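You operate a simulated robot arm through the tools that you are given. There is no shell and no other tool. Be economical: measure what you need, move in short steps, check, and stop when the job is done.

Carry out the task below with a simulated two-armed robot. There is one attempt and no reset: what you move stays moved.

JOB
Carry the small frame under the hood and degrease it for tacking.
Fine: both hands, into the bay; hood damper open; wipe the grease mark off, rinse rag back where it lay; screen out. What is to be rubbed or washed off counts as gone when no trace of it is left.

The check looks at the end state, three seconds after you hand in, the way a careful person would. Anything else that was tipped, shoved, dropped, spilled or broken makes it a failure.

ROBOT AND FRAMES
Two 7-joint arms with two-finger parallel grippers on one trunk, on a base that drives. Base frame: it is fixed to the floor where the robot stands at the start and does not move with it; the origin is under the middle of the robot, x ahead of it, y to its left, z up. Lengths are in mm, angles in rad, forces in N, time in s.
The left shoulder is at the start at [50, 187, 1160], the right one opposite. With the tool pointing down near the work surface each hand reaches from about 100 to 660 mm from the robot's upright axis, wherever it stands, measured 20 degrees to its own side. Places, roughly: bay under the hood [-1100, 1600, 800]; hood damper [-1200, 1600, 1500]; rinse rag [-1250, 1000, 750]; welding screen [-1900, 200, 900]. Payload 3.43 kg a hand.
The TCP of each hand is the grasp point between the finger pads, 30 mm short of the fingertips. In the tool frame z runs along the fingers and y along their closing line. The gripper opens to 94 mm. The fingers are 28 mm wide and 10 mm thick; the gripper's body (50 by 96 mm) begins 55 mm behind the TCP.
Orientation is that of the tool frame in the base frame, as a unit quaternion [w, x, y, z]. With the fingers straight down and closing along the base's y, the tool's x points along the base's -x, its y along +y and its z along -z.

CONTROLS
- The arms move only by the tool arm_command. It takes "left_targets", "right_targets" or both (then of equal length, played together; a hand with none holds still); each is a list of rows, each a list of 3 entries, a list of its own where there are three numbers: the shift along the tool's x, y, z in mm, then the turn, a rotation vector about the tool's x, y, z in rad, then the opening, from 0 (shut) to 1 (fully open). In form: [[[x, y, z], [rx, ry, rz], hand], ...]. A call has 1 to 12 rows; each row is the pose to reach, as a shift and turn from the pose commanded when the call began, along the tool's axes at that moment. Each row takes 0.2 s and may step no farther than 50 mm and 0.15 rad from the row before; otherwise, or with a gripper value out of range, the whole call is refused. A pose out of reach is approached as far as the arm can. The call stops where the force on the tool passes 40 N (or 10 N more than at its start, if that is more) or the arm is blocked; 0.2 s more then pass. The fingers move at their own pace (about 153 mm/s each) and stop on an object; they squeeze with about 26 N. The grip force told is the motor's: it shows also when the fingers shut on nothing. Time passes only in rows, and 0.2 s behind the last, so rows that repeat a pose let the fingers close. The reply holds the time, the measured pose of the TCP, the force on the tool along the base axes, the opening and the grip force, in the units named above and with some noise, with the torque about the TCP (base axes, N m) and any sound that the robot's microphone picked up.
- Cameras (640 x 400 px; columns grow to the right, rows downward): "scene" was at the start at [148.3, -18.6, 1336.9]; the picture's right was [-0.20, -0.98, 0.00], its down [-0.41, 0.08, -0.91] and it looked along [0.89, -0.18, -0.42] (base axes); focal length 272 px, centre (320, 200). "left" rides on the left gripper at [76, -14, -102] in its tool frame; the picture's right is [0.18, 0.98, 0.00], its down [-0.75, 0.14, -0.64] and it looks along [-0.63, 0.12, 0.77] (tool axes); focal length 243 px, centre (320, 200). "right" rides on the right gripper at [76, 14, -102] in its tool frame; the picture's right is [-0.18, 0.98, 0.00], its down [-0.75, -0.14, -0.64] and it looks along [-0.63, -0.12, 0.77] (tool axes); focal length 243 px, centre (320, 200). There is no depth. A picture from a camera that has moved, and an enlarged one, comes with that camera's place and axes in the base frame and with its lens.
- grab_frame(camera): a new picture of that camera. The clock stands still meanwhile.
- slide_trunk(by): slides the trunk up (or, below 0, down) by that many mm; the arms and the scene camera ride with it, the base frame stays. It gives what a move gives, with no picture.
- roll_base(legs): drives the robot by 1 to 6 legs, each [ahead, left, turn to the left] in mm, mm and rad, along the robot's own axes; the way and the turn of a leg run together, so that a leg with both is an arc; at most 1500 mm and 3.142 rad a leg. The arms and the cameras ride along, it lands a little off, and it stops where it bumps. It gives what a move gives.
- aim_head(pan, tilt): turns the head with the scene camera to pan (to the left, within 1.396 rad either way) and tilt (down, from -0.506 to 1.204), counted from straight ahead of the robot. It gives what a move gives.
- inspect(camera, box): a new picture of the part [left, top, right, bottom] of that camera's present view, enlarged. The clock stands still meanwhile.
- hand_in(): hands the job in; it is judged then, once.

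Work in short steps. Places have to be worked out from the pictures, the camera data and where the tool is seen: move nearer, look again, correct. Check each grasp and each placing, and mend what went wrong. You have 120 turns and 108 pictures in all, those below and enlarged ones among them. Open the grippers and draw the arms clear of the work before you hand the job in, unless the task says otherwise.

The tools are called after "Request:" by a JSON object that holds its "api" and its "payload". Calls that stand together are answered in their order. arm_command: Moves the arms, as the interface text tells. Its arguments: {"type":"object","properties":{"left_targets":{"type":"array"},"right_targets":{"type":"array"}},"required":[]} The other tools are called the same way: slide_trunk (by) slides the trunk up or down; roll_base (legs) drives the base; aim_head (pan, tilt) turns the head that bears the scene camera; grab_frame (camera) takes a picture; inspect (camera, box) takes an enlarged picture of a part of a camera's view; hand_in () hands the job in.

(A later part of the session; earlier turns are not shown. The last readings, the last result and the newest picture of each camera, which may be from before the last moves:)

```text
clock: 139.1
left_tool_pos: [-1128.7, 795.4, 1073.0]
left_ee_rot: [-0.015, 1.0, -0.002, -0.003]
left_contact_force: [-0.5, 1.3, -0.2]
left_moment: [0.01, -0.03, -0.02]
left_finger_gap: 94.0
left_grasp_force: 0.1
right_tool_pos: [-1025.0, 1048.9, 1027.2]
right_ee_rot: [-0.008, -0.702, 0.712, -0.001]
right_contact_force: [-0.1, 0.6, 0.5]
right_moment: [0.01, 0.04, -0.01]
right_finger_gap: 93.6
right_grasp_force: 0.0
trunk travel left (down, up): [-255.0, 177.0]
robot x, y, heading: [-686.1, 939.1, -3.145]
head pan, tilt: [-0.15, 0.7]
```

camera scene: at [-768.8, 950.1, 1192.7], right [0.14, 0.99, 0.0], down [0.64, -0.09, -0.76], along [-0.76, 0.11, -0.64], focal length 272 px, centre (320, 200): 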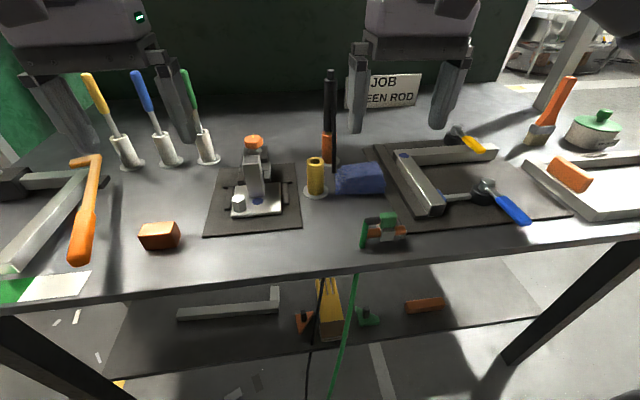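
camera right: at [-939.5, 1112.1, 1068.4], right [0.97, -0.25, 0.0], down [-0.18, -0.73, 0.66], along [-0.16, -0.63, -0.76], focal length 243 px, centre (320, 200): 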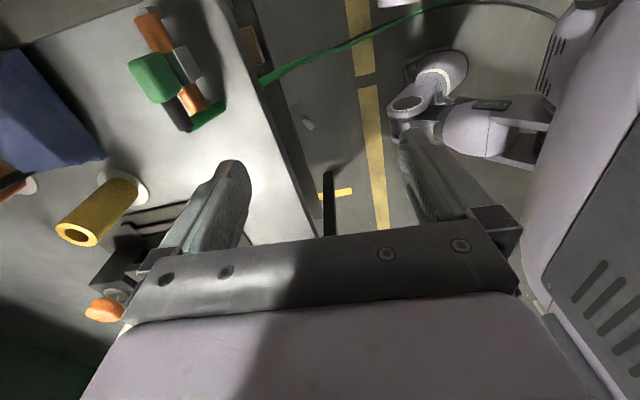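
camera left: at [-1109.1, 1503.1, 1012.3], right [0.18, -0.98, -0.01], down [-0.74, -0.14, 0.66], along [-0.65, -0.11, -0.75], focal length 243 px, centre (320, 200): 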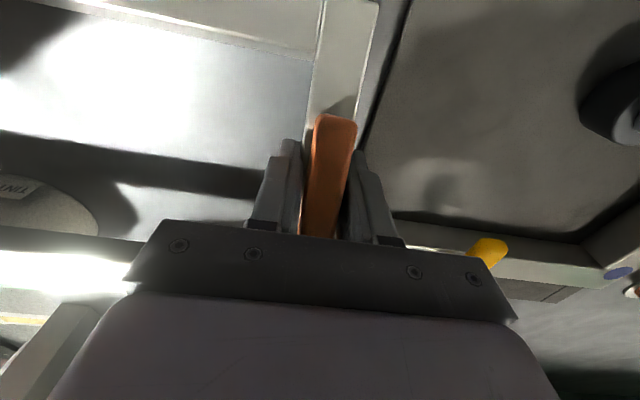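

This orientation works. I move over the rag at a safe height and look.

Request:
{"api": "arm_command", "payload": {"right_targets": [[[-20, 45, 0], [0, 0, 0.02], 1], [[-42, 90, 0], [0, 0, 0.02], 1], [[-42, 135, 0], [0, 0, 0.02], 1], [[-42, 175, 20], [0, 0, 0.02], 1], [[-42, 193, 55], [0, 0, 0.02], 1]]}}

Request:
{"api": "grab_frame", "payload": {"camera": "right"}}

Request:
{"api": "inspect", "payload": {"camera": "scene", "box": [280, 50, 480, 260]}}

```text
clock: 140.3
left_tool_pos: [-1127.1, 794.7, 1071.0]
left_ee_rot: [-0.015, 1.0, -0.001, -0.001]
left_contact_force: [0.1, -0.2, 0.0]
left_moment: [0.01, -0.01, 0.01]
left_finger_gap: 94.0
left_grasp_force: 0.0
right_tool_pos: [-1220.2, 1091.3, 970.6]
right_ee_rot: [-0.009, -0.696, 0.718, -0.001]
right_contact_force: [0.0, 0.6, 0.1]
right_moment: [-0.03, 0.01, 0.01]
right_finger_gap: 94.0
right_grasp_force: 0.1
trunk travel left (down, up): [-255.0, 177.0]
robot x, y, heading: [-684.1, 935.5, -3.138]
head pan, tilt: [-0.15, 0.7]
```

```text
49 pictures are left
camera right: at [-1234.2, 1017.4, 1074.0], right [-0.98, 0.22, 0.01], down [0.17, 0.76, 0.63], along [0.13, 0.62, -0.78], focal length 243 px, centre (320, 200)
```

right: 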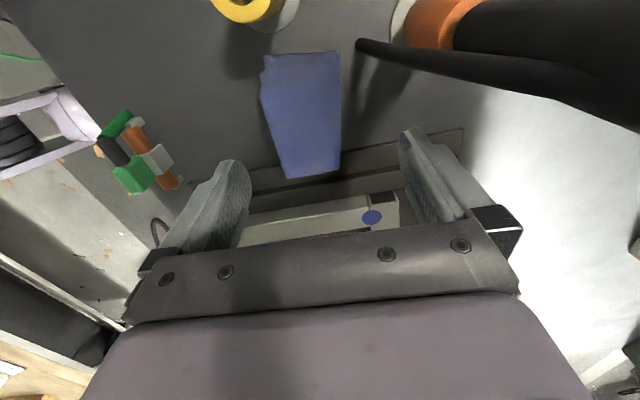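

```text
1.90 times, centred on (380, 155) of scene
camera zoom: at [-829.0, 951.3, 1192.7], right [0.15, 0.99, 0.0], down [0.64, -0.1, -0.76], along [-0.76, 0.11, -0.64], focal length 519 px, centre (206, 286)
```

zoom: 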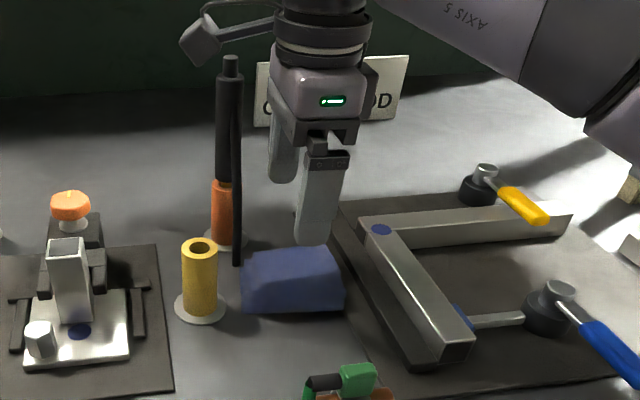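

Rag spans x −1237…−1173, y ≈1046…1161: centre about [-1205,1103]. I shift over and descend to TCP z≈864.

Request:
{"api": "arm_command", "payload": {"right_targets": [[[-12, -15, 0], [0, 0, 0], 1], [[-12, -15, 40], [0, 0, 0], 1], [[-12, -15, 75], [0, 0, 0], 1], [[-12, -15, 95], [0, 0, 0], 1], [[-12, -15, 106], [0, 0, 0], 1]]}}

Request:
{"api": "grab_frame", "payload": {"camera": "right"}}

Request:
{"api": "inspect", "payload": {"camera": "scene", "box": [280, 50, 480, 260]}}

```text
clock: 141.5
left_tool_pos: [-1127.2, 794.7, 1072.5]
left_ee_rot: [-0.014, 1.0, -0.002, -0.003]
left_contact_force: [-0.3, -0.5, 0.7]
left_moment: [0.0, 0.0, 0.0]
left_finger_gap: 93.9
left_grasp_force: 0.1
right_tool_pos: [-1204.7, 1103.9, 880.8]
right_ee_rot: [-0.013, -0.696, 0.718, 0.0]
right_contact_force: [10.2, 1.4, 15.5]
right_moment: [0.24, -1.18, -0.02]
right_finger_gap: 94.0
right_grasp_force: 0.0
trunk travel left (down, up): [-255.0, 177.0]
robot x, y, heading: [-681.1, 940.7, 3.146]
head pan, tilt: [-0.15, 0.7]
stopped in row 5 (right hand): the force on the tool passed its limit at 49 N (the readings are from after the stop); the commanded pose is now the measured one
```

```text
47 pictures are left
camera right: at [-1218.5, 1029.3, 985.4], right [-0.98, 0.22, 0.02], down [0.18, 0.76, 0.62], along [0.12, 0.61, -0.78], focal length 243 px, centre (320, 200)
```

right: 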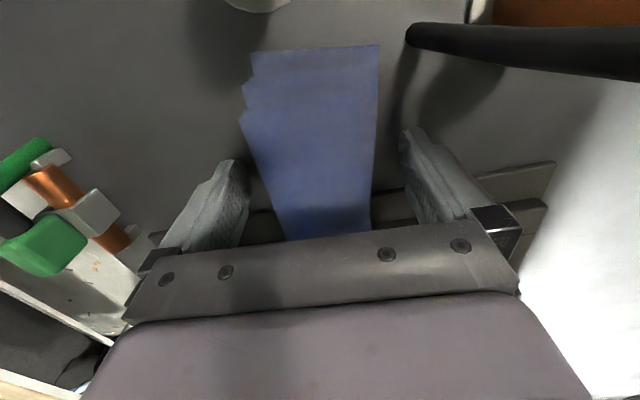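

```text
1.90 times, centred on (380, 155) of scene
camera zoom: at [-827.1, 951.1, 1193.1], right [0.15, 0.99, 0.0], down [0.64, -0.1, -0.77], along [-0.76, 0.11, -0.64], focal length 519 px, centre (206, 286)
```

zoom: 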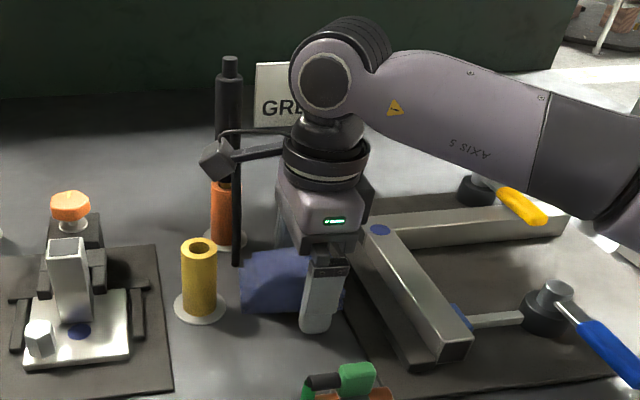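

The moment shows the front finger's +y edge hit the fixture base. I lift, shift 18 mm to −y and descend again.

Request:
{"api": "arm_command", "payload": {"right_targets": [[[0, 0, -20], [0, 0, 0], 1], [[18, 0, -20], [0, 0, 0], 1], [[18, 0, 0], [0, 0, 0], 1], [[18, 0, 8], [0, 0, 0], 1], [[18, 0, 16], [0, 0, 0], 1]]}}

Request:
{"api": "grab_frame", "payload": {"camera": "right"}}

```text
clock: 142.5
left_tool_pos: [-1126.9, 794.5, 1072.3]
left_ee_rot: [-0.015, 1.0, -0.002, -0.002]
left_contact_force: [-0.6, 0.0, 0.8]
left_moment: [0.01, 0.0, 0.02]
left_finger_gap: 93.6
left_grasp_force: 0.0
right_tool_pos: [-1206.2, 1087.2, 881.7]
right_ee_rot: [-0.018, -0.695, 0.718, 0.002]
right_contact_force: [9.4, 1.0, 14.5]
right_moment: [0.21, -1.17, -0.02]
right_finger_gap: 94.0
right_grasp_force: 0.0
trunk travel left (down, up): [-255.0, 177.0]
robot x, y, heading: [-685.8, 940.9, 3.14]
head pan, tilt: [-0.15, 0.7]
stopped in row 5 (right hand): the force on the tool passed its limit at 49 N (the readings are from after the stop); the commanded pose is now the measured one
```

```text
45 pictures are left
camera right: at [-1219.1, 1013.0, 986.2], right [-0.98, 0.21, 0.02], down [0.18, 0.76, 0.62], along [0.12, 0.61, -0.78], focal length 243 px, centre (320, 200)
```

right: 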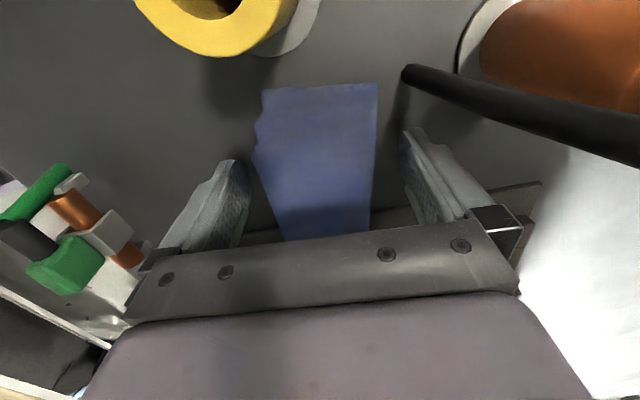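

Same height again: it's the bench itself, so bench top is z≈850. I raise 4 mm and close on the rag.

Request:
{"api": "arm_command", "payload": {"right_targets": [[[0, 0, -5], [0, 0, 0], 1], [[0, 0, -5], [0, 0, 0], 0.6], [[0, 0, -5], [0, 0, 0], 0.3], [[0, 0, -5], [0, 0, 0], 0], [[0, 0, -5], [0, 0, 0], 0], [[0, 0, -5], [0, 0, 0], 0]]}}

Request:
{"api": "grab_frame", "payload": {"camera": "right"}}

```text
clock: 143.9
left_tool_pos: [-1127.7, 795.1, 1072.0]
left_ee_rot: [-0.016, 1.0, -0.002, -0.003]
left_contact_force: [-0.1, 0.3, 0.2]
left_moment: [0.0, 0.0, -0.05]
left_finger_gap: 94.1
left_grasp_force: 0.1
right_tool_pos: [-1208.4, 1088.0, 884.8]
right_ee_rot: [-0.019, -0.695, 0.719, 0.002]
right_contact_force: [-0.6, 0.4, -0.5]
right_moment: [0.03, -0.02, 0.05]
right_finger_gap: 60.2
right_grasp_force: 26.2
trunk travel left (down, up): [-255.0, 177.0]
robot x, y, heading: [-687.8, 937.0, 3.144]
head pan, tilt: [-0.15, 0.7]
```

```text
44 pictures are left
camera right: at [-1220.7, 1013.6, 988.1], right [-0.98, 0.22, 0.02], down [0.18, 0.76, 0.62], along [0.12, 0.61, -0.78], focal length 243 px, centre (320, 200)
```

right: 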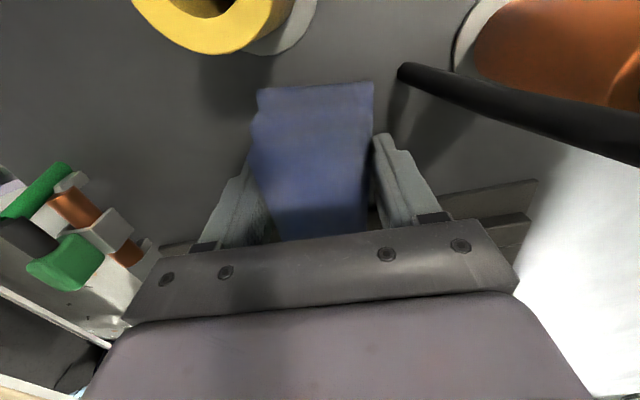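

Rag gripped (60 mm) at TCP [-1208,1088,885]; I'll remember that pose for return. Now lift it straight up.

Request:
{"api": "arm_command", "payload": {"right_targets": [[[0, 0, -40], [0, 0, 0], 0], [[0, 0, -80], [0, 0, 0], 0], [[0, 0, -120], [0, 0, 0], 0], [[0, 0, -150], [0, 0, 0], 0]]}}

Request:
{"api": "roll_base", "payload": {"legs": [[0, -540, 0]]}}

Request:
{"api": "grab_frame", "payload": {"camera": "right"}}

Request:
{"api": "grab_frame", "payload": {"camera": "scene"}}

```text
clock: 144.9
left_tool_pos: [-1127.8, 794.6, 1071.8]
left_ee_rot: [-0.016, 1.0, -0.002, -0.002]
left_contact_force: [0.1, -0.1, -0.2]
left_moment: [0.04, -0.06, 0.0]
left_finger_gap: 94.2
left_grasp_force: 0.0
right_tool_pos: [-1202.7, 1089.5, 1033.4]
right_ee_rot: [-0.018, -0.696, 0.718, 0.002]
right_contact_force: [-0.7, -0.7, 0.3]
right_moment: [0.02, 0.0, 0.03]
right_finger_gap: 60.1
right_grasp_force: 25.8
trunk travel left (down, up): [-255.0, 177.0]
robot x, y, heading: [-687.8, 938.4, 3.143]
head pan, tilt: [-0.15, 0.7]
```

```text
clock: 150.2
left_tool_pos: [-1126.4, 1335.4, 1071.8]
left_ee_rot: [-0.014, 1.0, -0.004, -0.002]
left_contact_force: [-0.8, 0.4, -0.3]
left_moment: [0.02, 0.02, 0.0]
left_finger_gap: 94.1
left_grasp_force: 0.0
right_tool_pos: [-1201.9, 1631.4, 1033.1]
right_ee_rot: [-0.018, -0.694, 0.72, 0.002]
right_contact_force: [-0.5, -0.3, -0.3]
right_moment: [0.02, -0.02, 0.03]
right_finger_gap: 59.8
right_grasp_force: 25.7
trunk travel left (down, up): [-255.0, 177.0]
robot x, y, heading: [-684.4, 1472.7, 3.139]
head pan, tilt: [-0.15, 0.7]
```

```text
43 pictures are left
camera right: at [-1215.4, 1556.8, 1137.9], right [-0.97, 0.22, 0.02], down [0.19, 0.76, 0.62], along [0.12, 0.61, -0.78], focal length 243 px, centre (320, 200)
```

right: 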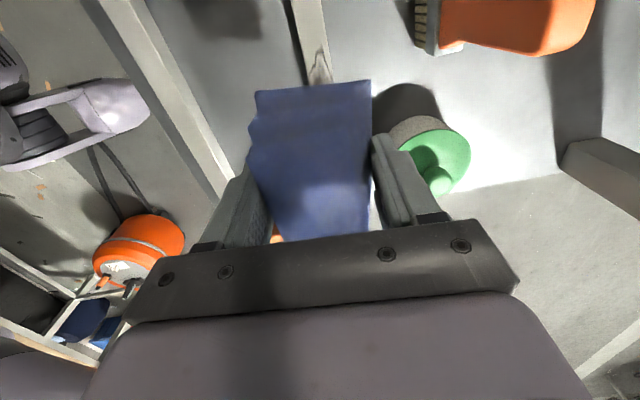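

```text
42 pictures are left
camera scene: at [-827.4, 1490.9, 1192.7], right [0.15, 0.99, 0.0], down [0.64, -0.1, -0.76], along [-0.76, 0.12, -0.64], focal length 272 px, centre (320, 200)
```

scene: 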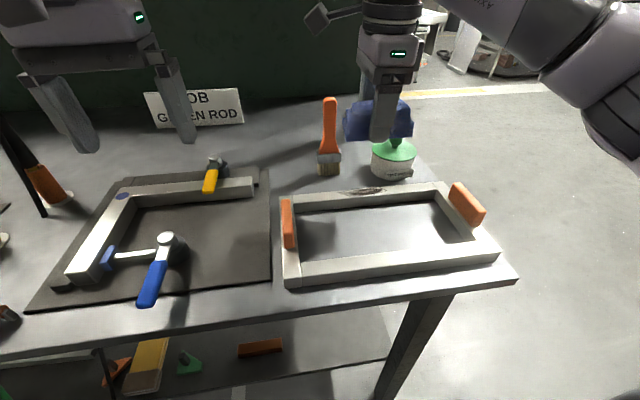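

The rear bar with the grease is at x≈-1208, y 1585–1678, right below the rag. I lower to just above contact.

Request:
{"api": "arm_command", "payload": {"right_targets": [[[0, 6, 45], [0, 0, 0], 0], [[0, 6, 85], [0, 0, 0], 0], [[0, 6, 105], [0, 0, 0], 0], [[0, 6, 112], [0, 0, 0], 0], [[0, 6, 117], [0, 0, 0], 0], [[0, 6, 121], [0, 0, 0], 0]]}}

Request:
{"api": "inspect", "payload": {"camera": "scene", "box": [270, 90, 510, 290]}}

```text
clock: 151.6
left_tool_pos: [-1127.2, 1336.5, 1071.4]
left_ee_rot: [-0.015, 1.0, -0.004, -0.003]
left_contact_force: [-0.5, -0.7, 0.7]
left_moment: [0.03, 0.03, -0.02]
left_finger_gap: 93.8
left_grasp_force: 0.0
right_tool_pos: [-1210.8, 1628.3, 912.4]
right_ee_rot: [-0.019, -0.694, 0.72, 0.002]
right_contact_force: [-0.2, 0.3, -0.6]
right_moment: [0.01, 0.0, 0.01]
right_finger_gap: 59.6
right_grasp_force: 25.4
trunk travel left (down, up): [-255.0, 177.0]
robot x, y, heading: [-684.1, 1477.6, 3.136]
head pan, tilt: [-0.15, 0.7]
```

```text
2.00 times, centred on (390, 190) of scene
camera zoom: at [-827.4, 1490.9, 1192.7], right [0.15, 0.99, 0.0], down [0.64, -0.1, -0.76], along [-0.76, 0.12, -0.64], focal length 545 px, centre (180, 220)
```

zoom: 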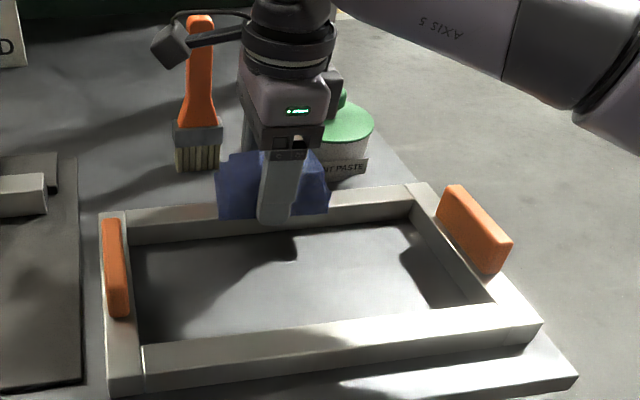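

No contact yet; lower in 2 mm steps.

Request:
{"api": "arm_command", "payload": {"right_targets": [[[0, 0, 2], [0, 0, 0], 0], [[0, 0, 4], [0, 0, 0], 0], [[0, 0, 6], [0, 0, 0], 0]]}}

Request:
{"api": "arm_command", "payload": {"right_targets": [[[0, 0, 2], [0, 0, 0], 0], [[0, 0, 4], [0, 0, 0], 0], [[0, 0, 6], [0, 0, 0], 0]]}}

```text
clock: 152.4
left_tool_pos: [-1126.6, 1335.7, 1071.4]
left_ee_rot: [-0.014, 1.0, -0.005, -0.003]
left_contact_force: [0.5, 0.5, 0.1]
left_moment: [0.03, 0.01, -0.03]
left_finger_gap: 94.0
left_grasp_force: 0.0
right_tool_pos: [-1211.6, 1629.2, 906.4]
right_ee_rot: [-0.017, -0.694, 0.72, 0.002]
right_contact_force: [0.2, -0.3, 0.8]
right_moment: [-0.02, -0.02, -0.01]
right_finger_gap: 59.5
right_grasp_force: 26.3
trunk travel left (down, up): [-255.0, 177.0]
robot x, y, heading: [-682.6, 1478.3, 3.138]
head pan, tilt: [-0.15, 0.7]
```

```text
clock: 153.2
left_tool_pos: [-1124.3, 1335.8, 1072.1]
left_ee_rot: [-0.015, 1.0, -0.005, -0.003]
left_contact_force: [0.6, -1.2, -0.7]
left_moment: [-0.02, 0.03, 0.0]
left_finger_gap: 94.0
left_grasp_force: 0.1
right_tool_pos: [-1211.6, 1629.9, 903.7]
right_ee_rot: [-0.021, -0.692, 0.721, 0.004]
right_contact_force: [-3.5, 6.9, 23.6]
right_moment: [-0.8, -0.19, -0.06]
right_finger_gap: 59.7
right_grasp_force: 26.0
trunk travel left (down, up): [-255.0, 177.0]
robot x, y, heading: [-683.1, 1480.0, 3.133]
head pan, tilt: [-0.15, 0.7]
```

Contact with ~24 N at TCP z≈904. I ease 1.5 mm and rub back and forth along the bar over the mark.

Request:
{"api": "arm_command", "payload": {"right_targets": [[[0, 0, -1.5], [0, 0, 0], 0], [[15, 0, -1.5], [0, 0, 0], 0], [[30, 0, -1.5], [0, 0, 0], 0], [[15, 0, -1.5], [0, 0, 0], 0], [[0, 0, -1.5], [0, 0, 0], 0], [[-15, 0, -1.5], [0, 0, 0], 0], [[-28, 0, -1.5], [0, 0, 0], 0], [[-15, 0, -1.5], [0, 0, 0], 0], [[0, 0, -1.5], [0, 0, 0], 0], [[15, 0, -1.5], [0, 0, 0], 0], [[30, 0, -1.5], [0, 0, 0], 0], [[0, 0, -1.5], [0, 0, 0], 0]]}}

Request:
{"api": "inspect", "payload": {"camera": "scene", "box": [270, 90, 510, 290]}}

```text
clock: 155.8
left_tool_pos: [-1127.4, 1334.8, 1072.6]
left_ee_rot: [-0.015, 1.0, -0.005, -0.002]
left_contact_force: [1.1, 0.2, -0.3]
left_moment: [0.0, 0.02, 0.0]
left_finger_gap: 93.8
left_grasp_force: 0.1
right_tool_pos: [-1211.0, 1625.1, 902.4]
right_ee_rot: [-0.019, -0.694, 0.719, 0.002]
right_contact_force: [0.3, -5.1, 14.4]
right_moment: [-0.18, -0.21, -0.07]
right_finger_gap: 59.8
right_grasp_force: 25.4
trunk travel left (down, up): [-255.0, 177.0]
robot x, y, heading: [-684.9, 1481.5, 3.136]
head pan, tilt: [-0.15, 0.7]
```

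```text
2.00 times, centred on (390, 190) of scene
camera zoom: at [-826.2, 1490.3, 1192.8], right [0.15, 0.99, 0.0], down [0.64, -0.1, -0.77], along [-0.76, 0.12, -0.64], focal length 545 px, centre (180, 220)
```

zoom: 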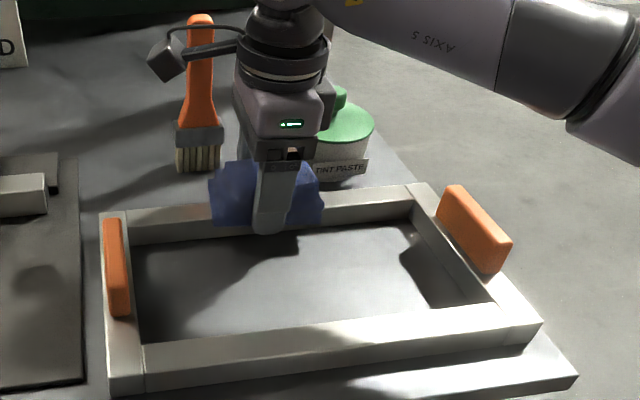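

The frame hasn't moved and contact is ~14 N. Another set of strokes, then lift for inspection.

Request:
{"api": "arm_command", "payload": {"right_targets": [[[15, 0, 0], [0, 0, 0], 0], [[30, 0, 0], [0, 0, 0], 0], [[10, 0, 0], [0, 0, 0], 0], [[-10, 0, 0], [0, 0, 0], 0], [[-28, 0, 0], [0, 0, 0], 0], [[-10, 0, 0], [0, 0, 0], 0], [[10, 0, 0], [0, 0, 0], 0], [[30, 0, 0], [0, 0, 0], 0], [[10, 0, 0], [0, 0, 0], 0], [[-10, 0, 0], [0, 0, 0], 0], [[-28, 0, 0], [0, 0, 0], 0], [[0, 0, 0], [0, 0, 0], 0]]}}

Request:
{"api": "arm_command", "payload": {"right_targets": [[[0, 0, -30], [0, 0, 0], 0], [[0, 0, -70], [0, 0, 0], 0], [[0, -45, -110], [0, 0, 0], 0], [[40, -90, -125], [0, 0, 0], 0]]}}

Request:
{"api": "inspect", "payload": {"camera": "scene", "box": [270, 90, 510, 290]}}

```text
clock: 158.4
left_tool_pos: [-1126.9, 1334.9, 1071.9]
left_ee_rot: [-0.015, 1.0, -0.005, -0.003]
left_contact_force: [-0.8, 0.3, 0.3]
left_moment: [-0.03, 0.01, 0.03]
left_finger_gap: 94.3
left_grasp_force: 0.1
right_tool_pos: [-1210.4, 1628.4, 901.9]
right_ee_rot: [-0.018, -0.693, 0.721, 0.002]
right_contact_force: [0.2, -1.0, 3.9]
right_moment: [-0.05, -0.06, -0.02]
right_finger_gap: 59.5
right_grasp_force: 26.4
trunk travel left (down, up): [-255.0, 177.0]
robot x, y, heading: [-681.5, 1481.7, 3.136]
head pan, tilt: [-0.15, 0.7]
```

```text
refused: row 3 steps farther than a row can; nothing moved
```

```text
2.00 times, centred on (390, 190) of scene
camera zoom: at [-827.0, 1490.5, 1192.7], right [0.15, 0.99, 0.0], down [0.64, -0.1, -0.77], along [-0.76, 0.12, -0.64], focal length 545 px, centre (180, 220)
```

zoom: 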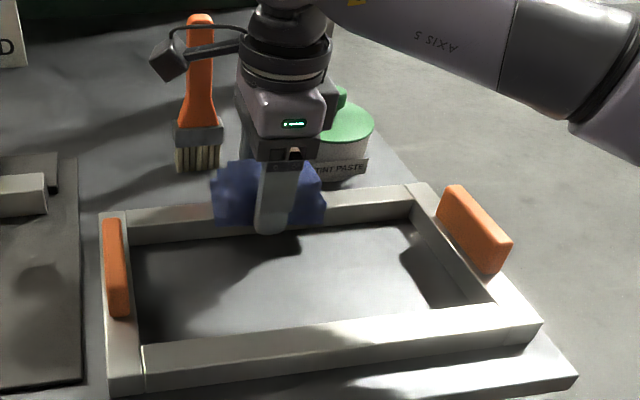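

The lift was refused for step size; I'll lift in smaller steps and look.

Request:
{"api": "arm_command", "payload": {"right_targets": [[[0, 0, -30], [0, 0, 0], 0], [[0, 0, -70], [0, 0, 0], 0], [[0, 0, -110], [0, 0, 0], 0], [[0, 0, -125], [0, 0, 0], 0]]}}

Request:
{"api": "inspect", "payload": {"camera": "scene", "box": [320, 140, 480, 240]}}

```text
clock: 159.4
left_tool_pos: [-1127.1, 1336.3, 1073.5]
left_ee_rot: [-0.015, 1.0, -0.005, -0.002]
left_contact_force: [-0.5, -1.2, -0.3]
left_moment: [0.0, 0.03, 0.0]
left_finger_gap: 94.0
left_grasp_force: 0.1
right_tool_pos: [-1209.2, 1631.2, 1026.5]
right_ee_rot: [-0.018, -0.694, 0.719, 0.001]
right_contact_force: [0.0, 1.0, -0.2]
right_moment: [0.05, -0.01, -0.02]
right_finger_gap: 59.6
right_grasp_force: 26.6
trunk travel left (down, up): [-255.0, 177.0]
robot x, y, heading: [-682.1, 1470.9, 3.134]
head pan, tilt: [-0.15, 0.7]
```

```text
4.00 times, centred on (400, 190) of scene
camera zoom: at [-827.3, 1490.8, 1192.7], right [0.15, 0.99, 0.0], down [0.64, -0.1, -0.76], along [-0.76, 0.12, -0.64], focal length 1090 px, centre (0, 240)
```

zoom: 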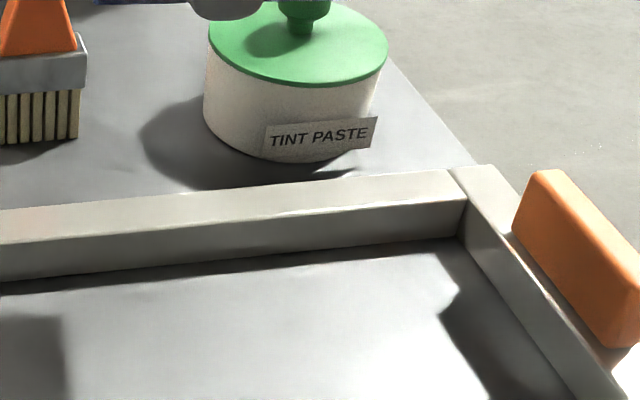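

Request:
{"api": "inspect", "payload": {"camera": "scene", "box": [275, 160, 435, 260]}}

```text
4.00 times, centred on (355, 210) of scene
camera zoom: at [-827.3, 1490.8, 1192.7], right [0.15, 0.99, 0.0], down [0.64, -0.1, -0.76], along [-0.76, 0.12, -0.64], focal length 1090 px, centre (180, 160)
```

zoom: 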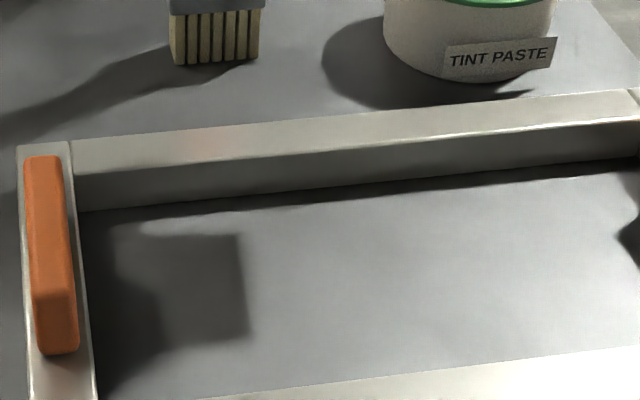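

No trace of grease remains. I drive back left 543 mm to return the rag to where it lay.

Request:
{"api": "roll_base", "payload": {"legs": [[0, 540, 0.004]]}}

Request:
{"api": "grab_frame", "payload": {"camera": "scene"}}

```text
clock: 164.6
left_tool_pos: [-1125.2, 788.0, 1072.4]
left_ee_rot: [-0.015, 1.0, 0.001, -0.003]
left_contact_force: [0.9, 0.4, 0.1]
left_moment: [0.03, 0.02, -0.01]
left_finger_gap: 94.0
left_grasp_force: 0.0
right_tool_pos: [-1210.0, 1081.5, 1027.5]
right_ee_rot: [-0.018, -0.698, 0.716, 0.002]
right_contact_force: [-0.2, 0.3, -1.1]
right_moment: [0.02, 0.01, 0.01]
right_finger_gap: 59.8
right_grasp_force: 26.1
trunk travel left (down, up): [-255.0, 177.0]
robot x, y, heading: [-687.1, 939.6, -3.132]
head pan, tilt: [-0.15, 0.7]
```

```text
36 pictures are left
camera scene: at [-827.6, 945.8, 1192.7], right [0.15, 0.99, 0.0], down [0.64, -0.09, -0.76], along [-0.76, 0.11, -0.64], focal length 272 px, centre (320, 200)
```

scene: 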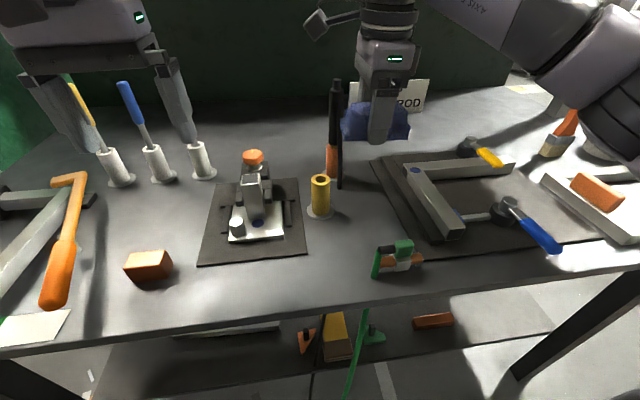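

All undisturbed. I lower the rag to its recorded pose and release.

Request:
{"api": "arm_command", "payload": {"right_targets": [[[-6.5, -1, 30], [0, 0, 0.008], 0], [[-6.5, -1, 75], [0, 0, 0.008], 0], [[-6.5, -1, 115], [0, 0, 0.008], 0], [[-6.5, -1, 132], [0, 0, 0.008], 0], [[-6.5, -1, 141], [0, 0, 0.008], 0], [[-6.5, -1, 141], [0, 0, 0.008], 0]]}}

```text
clock: 166.0
left_tool_pos: [-1125.6, 787.4, 1073.0]
left_ee_rot: [-0.015, 1.0, 0.002, -0.003]
left_contact_force: [0.1, -0.3, 0.0]
left_moment: [-0.01, 0.02, 0.0]
left_finger_gap: 93.5
left_grasp_force: 0.1
right_tool_pos: [-1210.0, 1087.3, 886.5]
right_ee_rot: [-0.018, -0.694, 0.72, 0.002]
right_contact_force: [0.8, -1.0, -0.5]
right_moment: [0.0, 0.01, -0.04]
right_finger_gap: 59.7
right_grasp_force: 26.1
trunk travel left (down, up): [-255.0, 177.0]
robot x, y, heading: [-688.0, 935.8, -3.134]
head pan, tilt: [-0.15, 0.7]
```

Pose matches within 2 mm. Release and rise.

Request:
{"api": "arm_command", "payload": {"right_targets": [[[0, -1.5, 2], [0, 0, 0], 0], [[0, -1.5, 1], [0, 0, 0], 0.5], [[0, -1.5, 0], [0, 0, 0], 1], [[0, -1.5, 0], [0, 0, 0], 1], [[0, -1.5, -30], [0, 0, 0], 1], [[0, -1.5, -75], [0, 0, 0], 1], [[0, -1.5, -120], [0, 0, 0], 1], [[0, -1.5, -165], [0, 0, 0], 1], [[0, -46, -180], [0, 0, 0], 1], [[0, -90, -180], [0, 0, 0], 1], [[0, -130, -180], [0, 0, 0], 1], [[0, -170, -180], [0, 0, 0], 1]]}}

Request:
{"api": "grab_frame", "payload": {"camera": "scene"}}

```text
clock: 168.6
left_tool_pos: [-1125.6, 787.9, 1072.6]
left_ee_rot: [-0.015, 1.0, 0.0, -0.002]
left_contact_force: [-0.9, -0.8, 0.5]
left_moment: [-0.02, 0.0, -0.03]
left_finger_gap: 94.1
left_grasp_force: 0.1
right_tool_pos: [-1036.4, 1084.2, 1058.8]
right_ee_rot: [-0.018, -0.694, 0.72, 0.002]
right_contact_force: [-1.1, 0.6, -0.9]
right_moment: [-0.04, 0.03, 0.01]
right_finger_gap: 94.1
right_grasp_force: 0.0
trunk travel left (down, up): [-255.0, 177.0]
robot x, y, heading: [-683.7, 936.3, -3.135]
head pan, tilt: [-0.15, 0.7]
```

```text
35 pictures are left
camera scene: at [-827.3, 945.9, 1192.8], right [0.15, 0.99, 0.0], down [0.64, -0.09, -0.77], along [-0.76, 0.11, -0.64], focal length 272 px, centre (320, 200)
```

scene: 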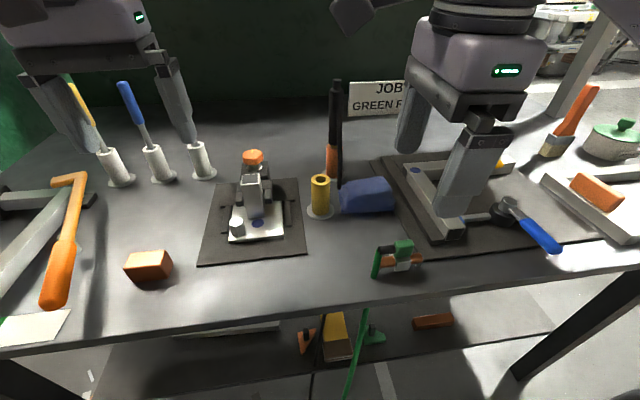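

The rag lies back in place. I back off, restore the right wrist, and go look at the screen.

Request:
{"api": "roll_base", "payload": {"legs": [[-330, 0, 0], [0, 1060, 0]]}}

Request:
{"api": "arm_command", "payload": {"right_targets": [[[0, 0, 0], [0, 0, -0.14], 1], [[0, 0, 0], [0, 0, -0.28], 1], [[0, 0, 0], [0, 0, -0.42], 1], [[0, 0, 0], [0, 0, -0.56], 1], [[0, 0, 0], [0, 0, -0.7], 1], [[0, 0, 0], [0, 0, -0.84], 1], [[0, 0, 0], [0, 0, -0.98], 1], [[0, 0, 0], [0, 0, -1.12], 1], [[0, 0, 0], [0, 0, -1.26], 1], [[0, 0, 0], [0, 0, -1.4], 1], [[0, 0, 0], [0, 0, -1.54], 1]]}}

Request:
{"api": "aim_head", "payload": {"pan": 0.0, "tilt": 0.5}}

Request:
{"api": "grab_frame", "payload": {"camera": "scene"}}

```text
clock: 180.1
left_tool_pos: [-796.1, -271.1, 1072.7]
left_ee_rot: [-0.014, 1.0, -0.007, -0.002]
left_contact_force: [0.6, 0.6, -0.3]
left_moment: [0.01, -0.02, 0.02]
left_finger_gap: 94.0
left_grasp_force: 0.1
right_tool_pos: [-703.8, 23.5, 1059.2]
right_ee_rot: [-0.018, -0.69, 0.724, 0.003]
right_contact_force: [0.1, -0.2, -0.1]
right_moment: [-0.03, -0.02, 0.01]
right_finger_gap: 94.4
right_grasp_force: 0.1
trunk travel left (down, up): [-255.0, 177.0]
robot x, y, heading: [-352.5, -128.8, 3.129]
head pan, tilt: [-0.15, 0.7]
```

```text
clock: 182.5
left_tool_pos: [-795.9, -271.1, 1071.7]
left_ee_rot: [-0.015, 1.0, -0.007, -0.003]
left_contact_force: [0.0, 0.5, -0.2]
left_moment: [0.03, 0.03, 0.0]
left_finger_gap: 93.8
left_grasp_force: 0.2
right_tool_pos: [-703.3, 22.7, 1059.1]
right_ee_rot: [0.012, 0.999, -0.039, -0.015]
right_contact_force: [0.1, -0.6, 0.3]
right_moment: [0.02, 0.01, -0.02]
right_finger_gap: 93.9
right_grasp_force: 0.1
trunk travel left (down, up): [-255.0, 177.0]
robot x, y, heading: [-355.0, -131.2, 3.135]
head pan, tilt: [-0.15, 0.7]
```

```text
clock: 183.2
left_tool_pos: [-796.5, -272.6, 1071.6]
left_ee_rot: [-0.015, 1.0, -0.008, -0.002]
left_contact_force: [0.7, -0.6, 0.6]
left_moment: [0.0, 0.04, -0.02]
left_finger_gap: 94.0
left_grasp_force: 0.0
right_tool_pos: [-703.1, 22.5, 1059.4]
right_ee_rot: [0.012, 0.999, -0.041, -0.014]
right_contact_force: [-0.3, -0.9, -0.3]
right_moment: [0.0, -0.02, 0.04]
right_finger_gap: 94.2
right_grasp_force: 0.0
trunk travel left (down, up): [-255.0, 177.0]
robot x, y, heading: [-354.8, -134.8, 3.128]
head pan, tilt: [0.0, 0.499]
```

```text
34 pictures are left
camera scene: at [-502.8, -130.5, 1210.4], right [0.01, 1.0, 0.0], down [0.48, -0.01, -0.88], along [-0.88, 0.01, -0.48], focal length 272 px, centre (320, 200)
```

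scene: 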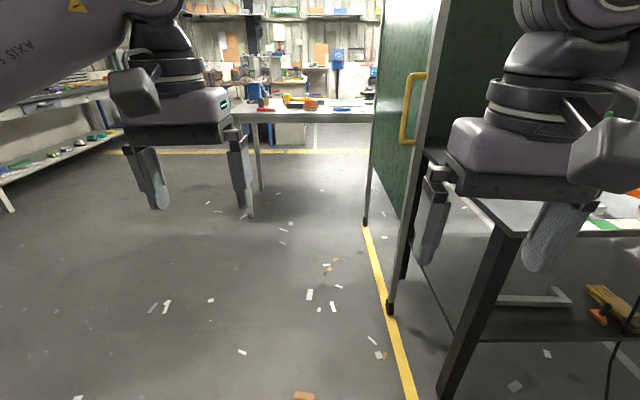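

The screen is on castors over the yellow track, spanning x −2300…−1490 at y≈255, with a vertical yellow handle bar at about [-1620,220,1010]. Plan: face it (+y) and grip the bar with the left hand pointing forward, then strafe right. First pitch the left hand forward.

Request:
{"api": "arm_command", "payload": {"left_targets": [[[-6, 0, 0], [0, -0.143, 0], 1], [[-12, 0, 0], [0, -0.286, 0], 1], [[-18, 0, 0], [0, -0.429, 0], 1], [[-24, 0, 0], [0, -0.571, 0], 1], [[-30, 0, 0], [0, -0.714, 0], 1], [[-36, 0, 0], [0, -0.857, 0], 1], [[-42, 0, 0], [0, -1.0, 0], 1], [[-48, 0, 0], [0, -1.143, 0], 1], [[-54, 0, 0], [0, -1.286, 0], 1], [[-60, 0, 0], [0, -1.429, 0], 1], [[-66, 0, 0], [0, -1.571, 0], 1]]}}

Request:
{"api": "roll_base", "payload": {"legs": [[0, 270, 0], [1080, 0, 0], [0, 0, -1.571]]}}

Request:
{"api": "aim_head", "payload": {"pan": 0.2, "tilt": 0.3}}

Request:
{"api": "grab_frame", "payload": {"camera": "scene"}}

Request:
{"api": "grab_frame", "payload": {"camera": "left"}}

```text
clock: 185.6
left_tool_pos: [-860.4, -266.8, 1074.7]
left_ee_rot: [0.019, -0.704, -0.005, 0.71]
left_contact_force: [-0.9, -1.3, -1.2]
left_moment: [-0.03, 0.13, -0.1]
left_finger_gap: 94.4
left_grasp_force: 0.0
right_tool_pos: [-702.5, 25.9, 1059.1]
right_ee_rot: [0.012, 0.999, -0.042, -0.015]
right_contact_force: [0.5, 0.7, -0.7]
right_moment: [0.0, 0.07, 0.0]
right_finger_gap: 94.1
right_grasp_force: 0.0
trunk travel left (down, up): [-255.0, 177.0]
robot x, y, heading: [-354.2, -130.1, 3.133]
head pan, tilt: [0.0, 0.499]
```

```text
clock: 197.6
left_tool_pos: [-1592.0, 110.2, 1070.8]
left_ee_rot: [0.51, -0.506, 0.492, 0.492]
left_contact_force: [0.1, 0.9, -0.9]
left_moment: [0.0, -0.01, 0.0]
left_finger_gap: 94.2
left_grasp_force: 0.0
right_tool_pos: [-1296.4, -44.3, 1060.1]
right_ee_rot: [0.003, -0.682, 0.731, 0.018]
right_contact_force: [0.4, 1.0, -0.1]
right_moment: [0.03, 0.02, -0.03]
right_finger_gap: 94.0
right_grasp_force: 0.0
trunk travel left (down, up): [-255.0, 177.0]
robot x, y, heading: [-1451.1, -397.0, 1.576]
head pan, tilt: [0.0, 0.499]
```

```text
clock: 198.3
left_tool_pos: [-1592.4, 110.2, 1071.7]
left_ee_rot: [0.509, -0.507, 0.491, 0.493]
left_contact_force: [-0.6, -0.5, 0.2]
left_moment: [-0.01, -0.01, -0.02]
left_finger_gap: 94.2
left_grasp_force: 0.0
right_tool_pos: [-1297.1, -43.3, 1058.3]
right_ee_rot: [0.001, -0.683, 0.73, 0.019]
right_contact_force: [0.3, -1.1, -0.1]
right_moment: [-0.02, -0.01, -0.02]
right_finger_gap: 94.1
right_grasp_force: 0.0
trunk travel left (down, up): [-255.0, 177.0]
robot x, y, heading: [-1449.1, -397.8, 1.579]
head pan, tilt: [0.201, 0.3]
```

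```text
33 pictures are left
camera scene: at [-1467.3, -246.9, 1228.8], right [0.98, 0.2, 0.0], down [0.06, -0.29, -0.96], along [-0.19, 0.94, -0.3], focal length 272 px, centre (320, 200)
```

scene: 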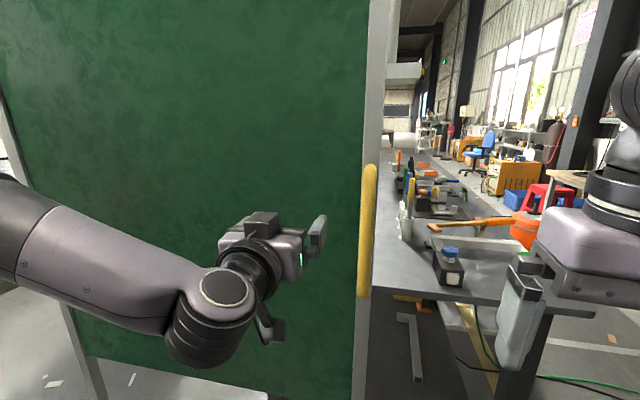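

```text
32 pictures are left
camera left: at [-1576.7, 9.8, 995.5], right [-0.98, 0.0, -0.21], down [-0.16, -0.65, 0.75], along [-0.14, 0.76, 0.63], focal length 243 px, centre (320, 200)
```

left: 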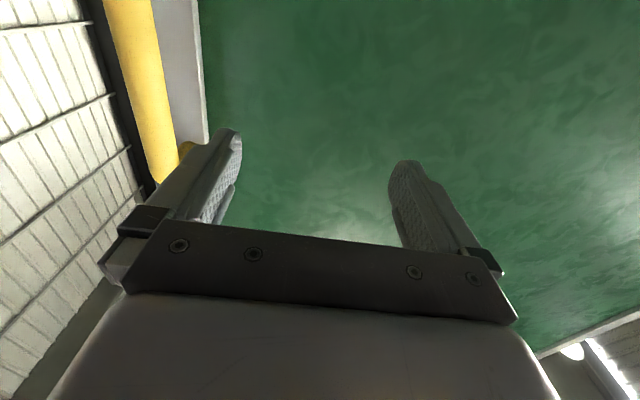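

The handle bar sits at about x=−1475, y≈185, z 906–1150 at the near post. I shift the left hand right to line up with it, staying short of it.

Request:
{"api": "arm_command", "payload": {"left_targets": [[[0, 0, -25], [0, 0, 0], 1], [[15, -45, -25], [0, 0, 0], 1], [[30, -85, -25], [0, 0, 0], 1], [[40, -117, -25], [0, 0, 0], 1]]}}

Request:
{"api": "grab_frame", "payload": {"camera": "left"}}

Request:
{"api": "grab_frame", "payload": {"camera": "scene"}}

```text
clock: 199.3
left_tool_pos: [-1474.7, 87.7, 1032.7]
left_ee_rot: [0.508, -0.507, 0.491, 0.493]
left_contact_force: [0.4, -0.5, 0.2]
left_moment: [0.0, 0.0, 0.0]
left_finger_gap: 94.2
left_grasp_force: 0.1
right_tool_pos: [-1296.0, -43.4, 1058.9]
right_ee_rot: [0.002, -0.682, 0.732, 0.018]
right_contact_force: [0.5, -0.2, 0.4]
right_moment: [-0.03, 0.03, -0.01]
right_finger_gap: 94.0
right_grasp_force: 0.1
trunk travel left (down, up): [-255.0, 177.0]
robot x, y, heading: [-1445.9, -397.5, 1.573]
head pan, tilt: [0.201, 0.3]
```

```text
31 pictures are left
camera left: at [-1458.2, -13.2, 957.6], right [-0.98, 0.0, -0.21], down [-0.16, -0.65, 0.75], along [-0.14, 0.76, 0.63], focal length 243 px, centre (320, 200)
```

left: 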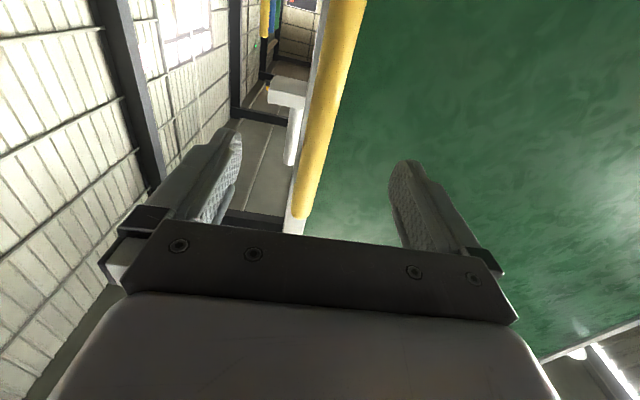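

```text
30 pictures are left
camera scene: at [-1467.1, -247.0, 1228.8], right [0.98, 0.2, 0.0], down [0.06, -0.29, -0.96], along [-0.19, 0.94, -0.3], focal length 272 px, centre (320, 200)
```

scene: 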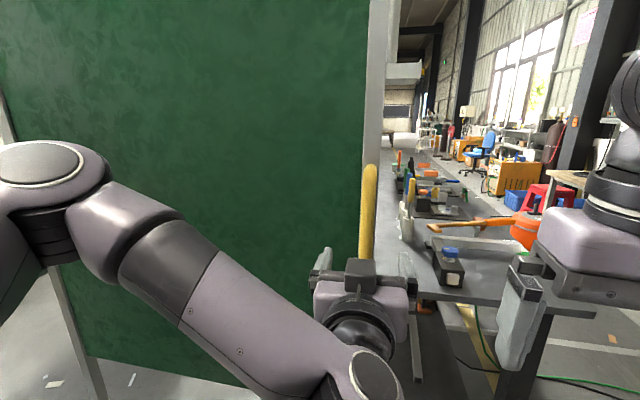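

The bar is at about [-1480,176] and centred between the open fingers. Advance 86 mm and close.

Request:
{"api": "arm_command", "payload": {"left_targets": [[[0, 4, 40], [0, 0, 0], 1], [[0, 4, 70], [0, 0, 0], 1], [[0, 4, 86], [0, 0, 0], 1], [[0, 4, 86], [0, 0, 0], 0.4], [[0, 4, 86], [0, 0, 0], 0], [[0, 4, 86], [0, 0, 0], 0], [[0, 4, 86], [0, 0, 0], 0]]}}

Request:
{"api": "grab_frame", "payload": {"camera": "left"}}

```text
clock: 200.9
left_tool_pos: [-1475.4, 171.2, 1034.2]
left_ee_rot: [0.509, -0.504, 0.493, 0.493]
left_contact_force: [13.5, 1.2, 1.2]
left_moment: [0.23, 1.18, -0.14]
left_finger_gap: 25.5
left_grasp_force: 45.2
right_tool_pos: [-1295.9, -44.5, 1059.2]
right_ee_rot: [0.001, -0.682, 0.731, 0.02]
right_contact_force: [-0.6, 0.2, 0.0]
right_moment: [0.04, 0.0, 0.01]
right_finger_gap: 93.8
right_grasp_force: 0.0
trunk travel left (down, up): [-255.0, 177.0]
robot x, y, heading: [-1450.1, -398.3, 1.573]
head pan, tilt: [0.201, 0.3]
```

```text
29 pictures are left
camera left: at [-1460.0, 71.4, 958.5], right [-0.98, 0.01, -0.21], down [-0.16, -0.64, 0.75], along [-0.13, 0.76, 0.63], focal length 243 px, centre (320, 200)
```

left: 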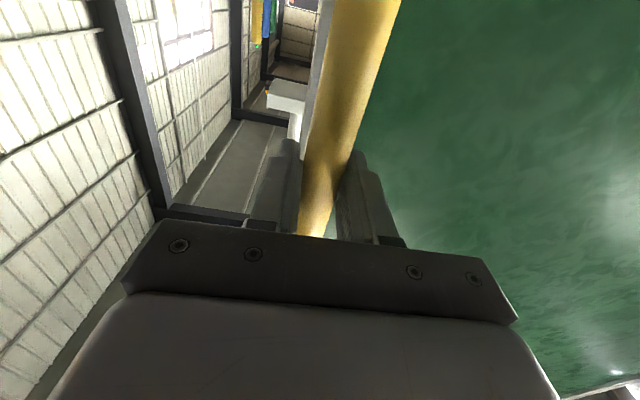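

The bar is gripped. I strafe right 200 mm to start the screen rolling and check.

Request:
{"api": "roll_base", "payload": {"legs": [[0, -200, 0]]}}

Request:
{"api": "aim_head", "payload": {"pan": -0.1, "tilt": 0.7}}

Request:
{"api": "grab_frame", "payload": {"camera": "scene"}}

```text
clock: 203.3
left_tool_pos: [-1279.2, 172.4, 1034.9]
left_ee_rot: [0.508, -0.506, 0.492, 0.494]
left_contact_force: [2.3, -15.9, -6.2]
left_moment: [-0.11, 1.07, -0.08]
left_finger_gap: 25.2
left_grasp_force: 45.5
right_tool_pos: [-1098.3, -44.0, 1058.7]
right_ee_rot: [0.002, -0.683, 0.73, 0.019]
right_contact_force: [-0.8, 0.8, 0.0]
right_moment: [0.0, 0.01, 0.02]
right_finger_gap: 94.0
right_grasp_force: 0.0
trunk travel left (down, up): [-255.0, 177.0]
robot x, y, heading: [-1248.3, -396.2, 1.577]
head pan, tilt: [0.201, 0.3]
```

```text
clock: 204.2
left_tool_pos: [-1277.7, 172.2, 1034.8]
left_ee_rot: [0.509, -0.505, 0.492, 0.493]
left_contact_force: [-1.4, -7.2, 1.8]
left_moment: [0.05, 1.33, 0.02]
left_finger_gap: 25.4
left_grasp_force: 45.2
right_tool_pos: [-1098.6, -44.8, 1059.3]
right_ee_rot: [0.003, -0.683, 0.73, 0.019]
right_contact_force: [0.5, 0.0, -0.9]
right_moment: [0.04, -0.01, 0.0]
right_finger_gap: 93.8
right_grasp_force: 0.0
trunk travel left (down, up): [-255.0, 177.0]
robot x, y, heading: [-1252.4, -396.4, 1.576]
head pan, tilt: [-0.099, 0.7]
```

```text
28 pictures are left
camera scene: at [-1241.4, -254.1, 1192.9], right [1.0, -0.09, 0.0], down [-0.06, -0.64, -0.77], along [0.07, 0.76, -0.64], focal length 272 px, centre (320, 200)
```

scene: 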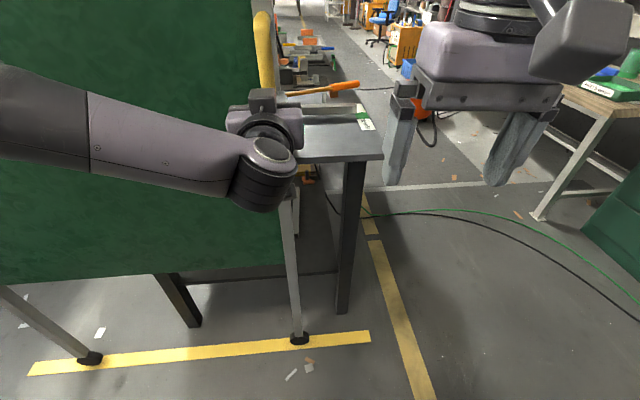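

The screen rolls fine along the line; its leading foot is at x≈−1281 and the line ends at x≈−981. I pull another 285 mm.

Request:
{"api": "roll_base", "payload": {"legs": [[0, -285, 0]]}}

Request:
{"api": "grab_frame", "payload": {"camera": "scene"}}

```text
clock: 206.9
left_tool_pos: [-1025.2, 171.7, 1034.1]
left_ee_rot: [-0.505, 0.506, -0.491, -0.498]
left_contact_force: [-4.4, -10.4, 2.7]
left_moment: [-0.3, 0.82, 0.11]
left_finger_gap: 25.0
left_grasp_force: 44.8
right_tool_pos: [-841.4, -43.5, 1060.8]
right_ee_rot: [0.002, -0.682, 0.731, 0.02]
right_contact_force: [0.8, 1.6, 0.2]
right_moment: [-0.06, 0.0, 0.01]
right_finger_gap: 93.9
right_grasp_force: 0.0
trunk travel left (down, up): [-255.0, 177.0]
robot x, y, heading: [-989.1, -398.2, 1.575]
head pan, tilt: [-0.099, 0.7]
stopped in leg 1: the force on the tool passed its limit at 42 N (the readings are from after the stop); the commanded pose is now the measured one
```

```text
27 pictures are left
camera scene: at [-985.2, -254.1, 1193.0], right [1.0, -0.1, 0.0], down [-0.06, -0.64, -0.77], along [0.07, 0.76, -0.64], focal length 272 px, centre (320, 200)
```

scene: 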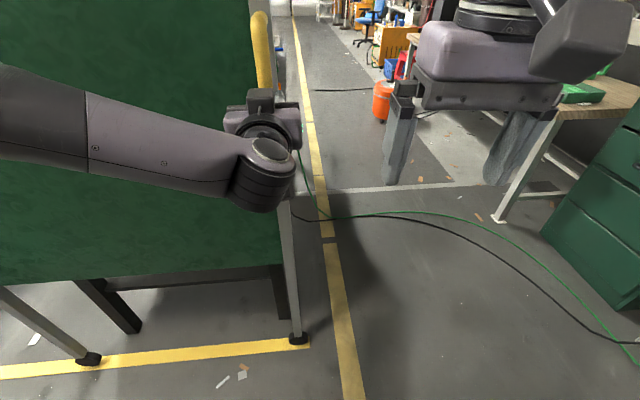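

The pull stopped with a sharp force at the end of the line — likely the end stop. I test with a gentle 12 mm arm pull, to be sure it's fully out.

Request:
{"api": "arm_command", "payload": {"left_targets": [[[0, -4, 0], [0, 0, 0], 0], [[0, -8, 0], [0, 0, 0], 0], [[0, -12, 0], [0, 0, 0], 0], [[0, -12, 0], [0, 0, 0], 0]]}}

```text
clock: 207.6
left_tool_pos: [-1024.5, 172.0, 1033.8]
left_ee_rot: [-0.5, 0.509, -0.486, -0.504]
left_contact_force: [-10.7, -18.7, 3.3]
left_moment: [0.17, 0.92, 0.29]
left_finger_gap: 25.1
left_grasp_force: 45.2
right_tool_pos: [-843.6, -46.5, 1061.0]
right_ee_rot: [0.002, -0.683, 0.73, 0.019]
right_contact_force: [-0.7, 0.2, -0.6]
right_moment: [0.02, 0.01, -0.01]
right_finger_gap: 93.7
right_grasp_force: 0.0
trunk travel left (down, up): [-255.0, 177.0]
robot x, y, heading: [-992.0, -396.5, 1.575]
head pan, tilt: [-0.099, 0.7]
stopped in row 3 (left hand): the force on the tool passed its limit at 42 N (the readings are from after the stop); the commanded pose is now the measured one
```

It didn't budge: the screen is at its end stop. I open the hand and withdraw, then back away.

Request:
{"api": "arm_command", "payload": {"left_targets": [[[0, 0, 0], [0, 0, 0], 0.5], [[0, 0, 0], [0, 0, 0], 1], [[0, 0, 0], [0, 0, 0], 1], [[0, 0, -35], [0, 0, 0], 1], [[0, 0, -75], [0, 0, 0], 1]]}}

Request:
{"api": "roll_base", "payload": {"legs": [[-200, 0, 0]]}}

Request:
{"api": "aim_head", "payload": {"pan": 0.0, "tilt": 0.3}}

Request:
{"api": "grab_frame", "payload": {"camera": "scene"}}

```text
clock: 208.8
left_tool_pos: [-1020.3, 102.9, 1032.6]
left_ee_rot: [-0.501, 0.51, -0.488, -0.501]
left_contact_force: [-0.3, -0.7, 0.8]
left_moment: [-0.01, -0.01, -0.01]
left_finger_gap: 93.9
left_grasp_force: 0.1
right_tool_pos: [-841.9, -42.3, 1059.6]
right_ee_rot: [0.002, -0.683, 0.73, 0.019]
right_contact_force: [0.1, 0.0, 0.3]
right_moment: [-0.03, 0.04, 0.01]
right_finger_gap: 93.9
right_grasp_force: 0.0
trunk travel left (down, up): [-255.0, 177.0]
robot x, y, heading: [-994.0, -398.4, 1.575]
head pan, tilt: [-0.099, 0.7]
```

```text
clock: 210.3
left_tool_pos: [-1020.6, -99.0, 1034.2]
left_ee_rot: [-0.501, 0.509, -0.489, -0.501]
left_contact_force: [0.3, 0.3, -0.1]
left_moment: [0.01, 0.0, -0.01]
left_finger_gap: 94.1
left_grasp_force: 0.0
right_tool_pos: [-840.2, -243.5, 1058.8]
right_ee_rot: [0.002, -0.683, 0.73, 0.019]
right_contact_force: [0.0, -0.6, -0.1]
right_moment: [0.0, -0.03, -0.01]
right_finger_gap: 94.1
right_grasp_force: 0.1
trunk travel left (down, up): [-255.0, 177.0]
robot x, y, heading: [-991.9, -596.7, 1.579]
head pan, tilt: [-0.099, 0.7]
```

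```text
clock: 211.2
left_tool_pos: [-1020.4, -99.5, 1032.9]
left_ee_rot: [-0.5, 0.511, -0.487, -0.501]
left_contact_force: [-0.3, -0.2, 0.5]
left_moment: [0.02, -0.03, -0.01]
left_finger_gap: 93.7
left_grasp_force: 0.0
right_tool_pos: [-841.0, -242.9, 1059.0]
right_ee_rot: [0.002, -0.683, 0.73, 0.019]
right_contact_force: [-0.2, 0.0, 0.5]
right_moment: [-0.02, -0.02, -0.01]
right_finger_gap: 94.2
right_grasp_force: 0.0
trunk travel left (down, up): [-255.0, 177.0]
robot x, y, heading: [-988.4, -596.8, 1.579]
head pan, tilt: [0.0, 0.3]
```

```text
26 pictures are left
camera scene: at [-993.2, -444.4, 1228.8], right [1.0, 0.0, 0.0], down [0.0, -0.3, -0.95], along [0.0, 0.95, -0.3], focal length 272 px, centre (320, 200)
```

scene: 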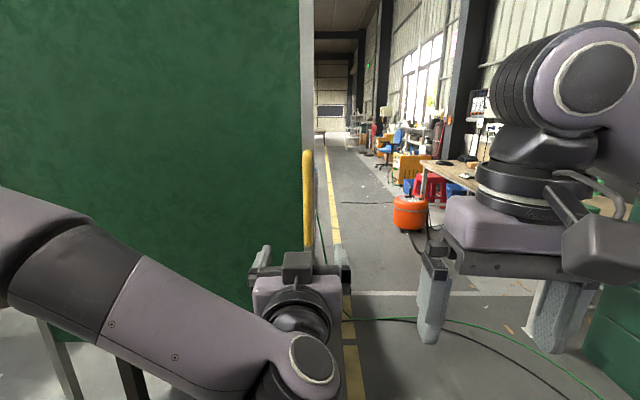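

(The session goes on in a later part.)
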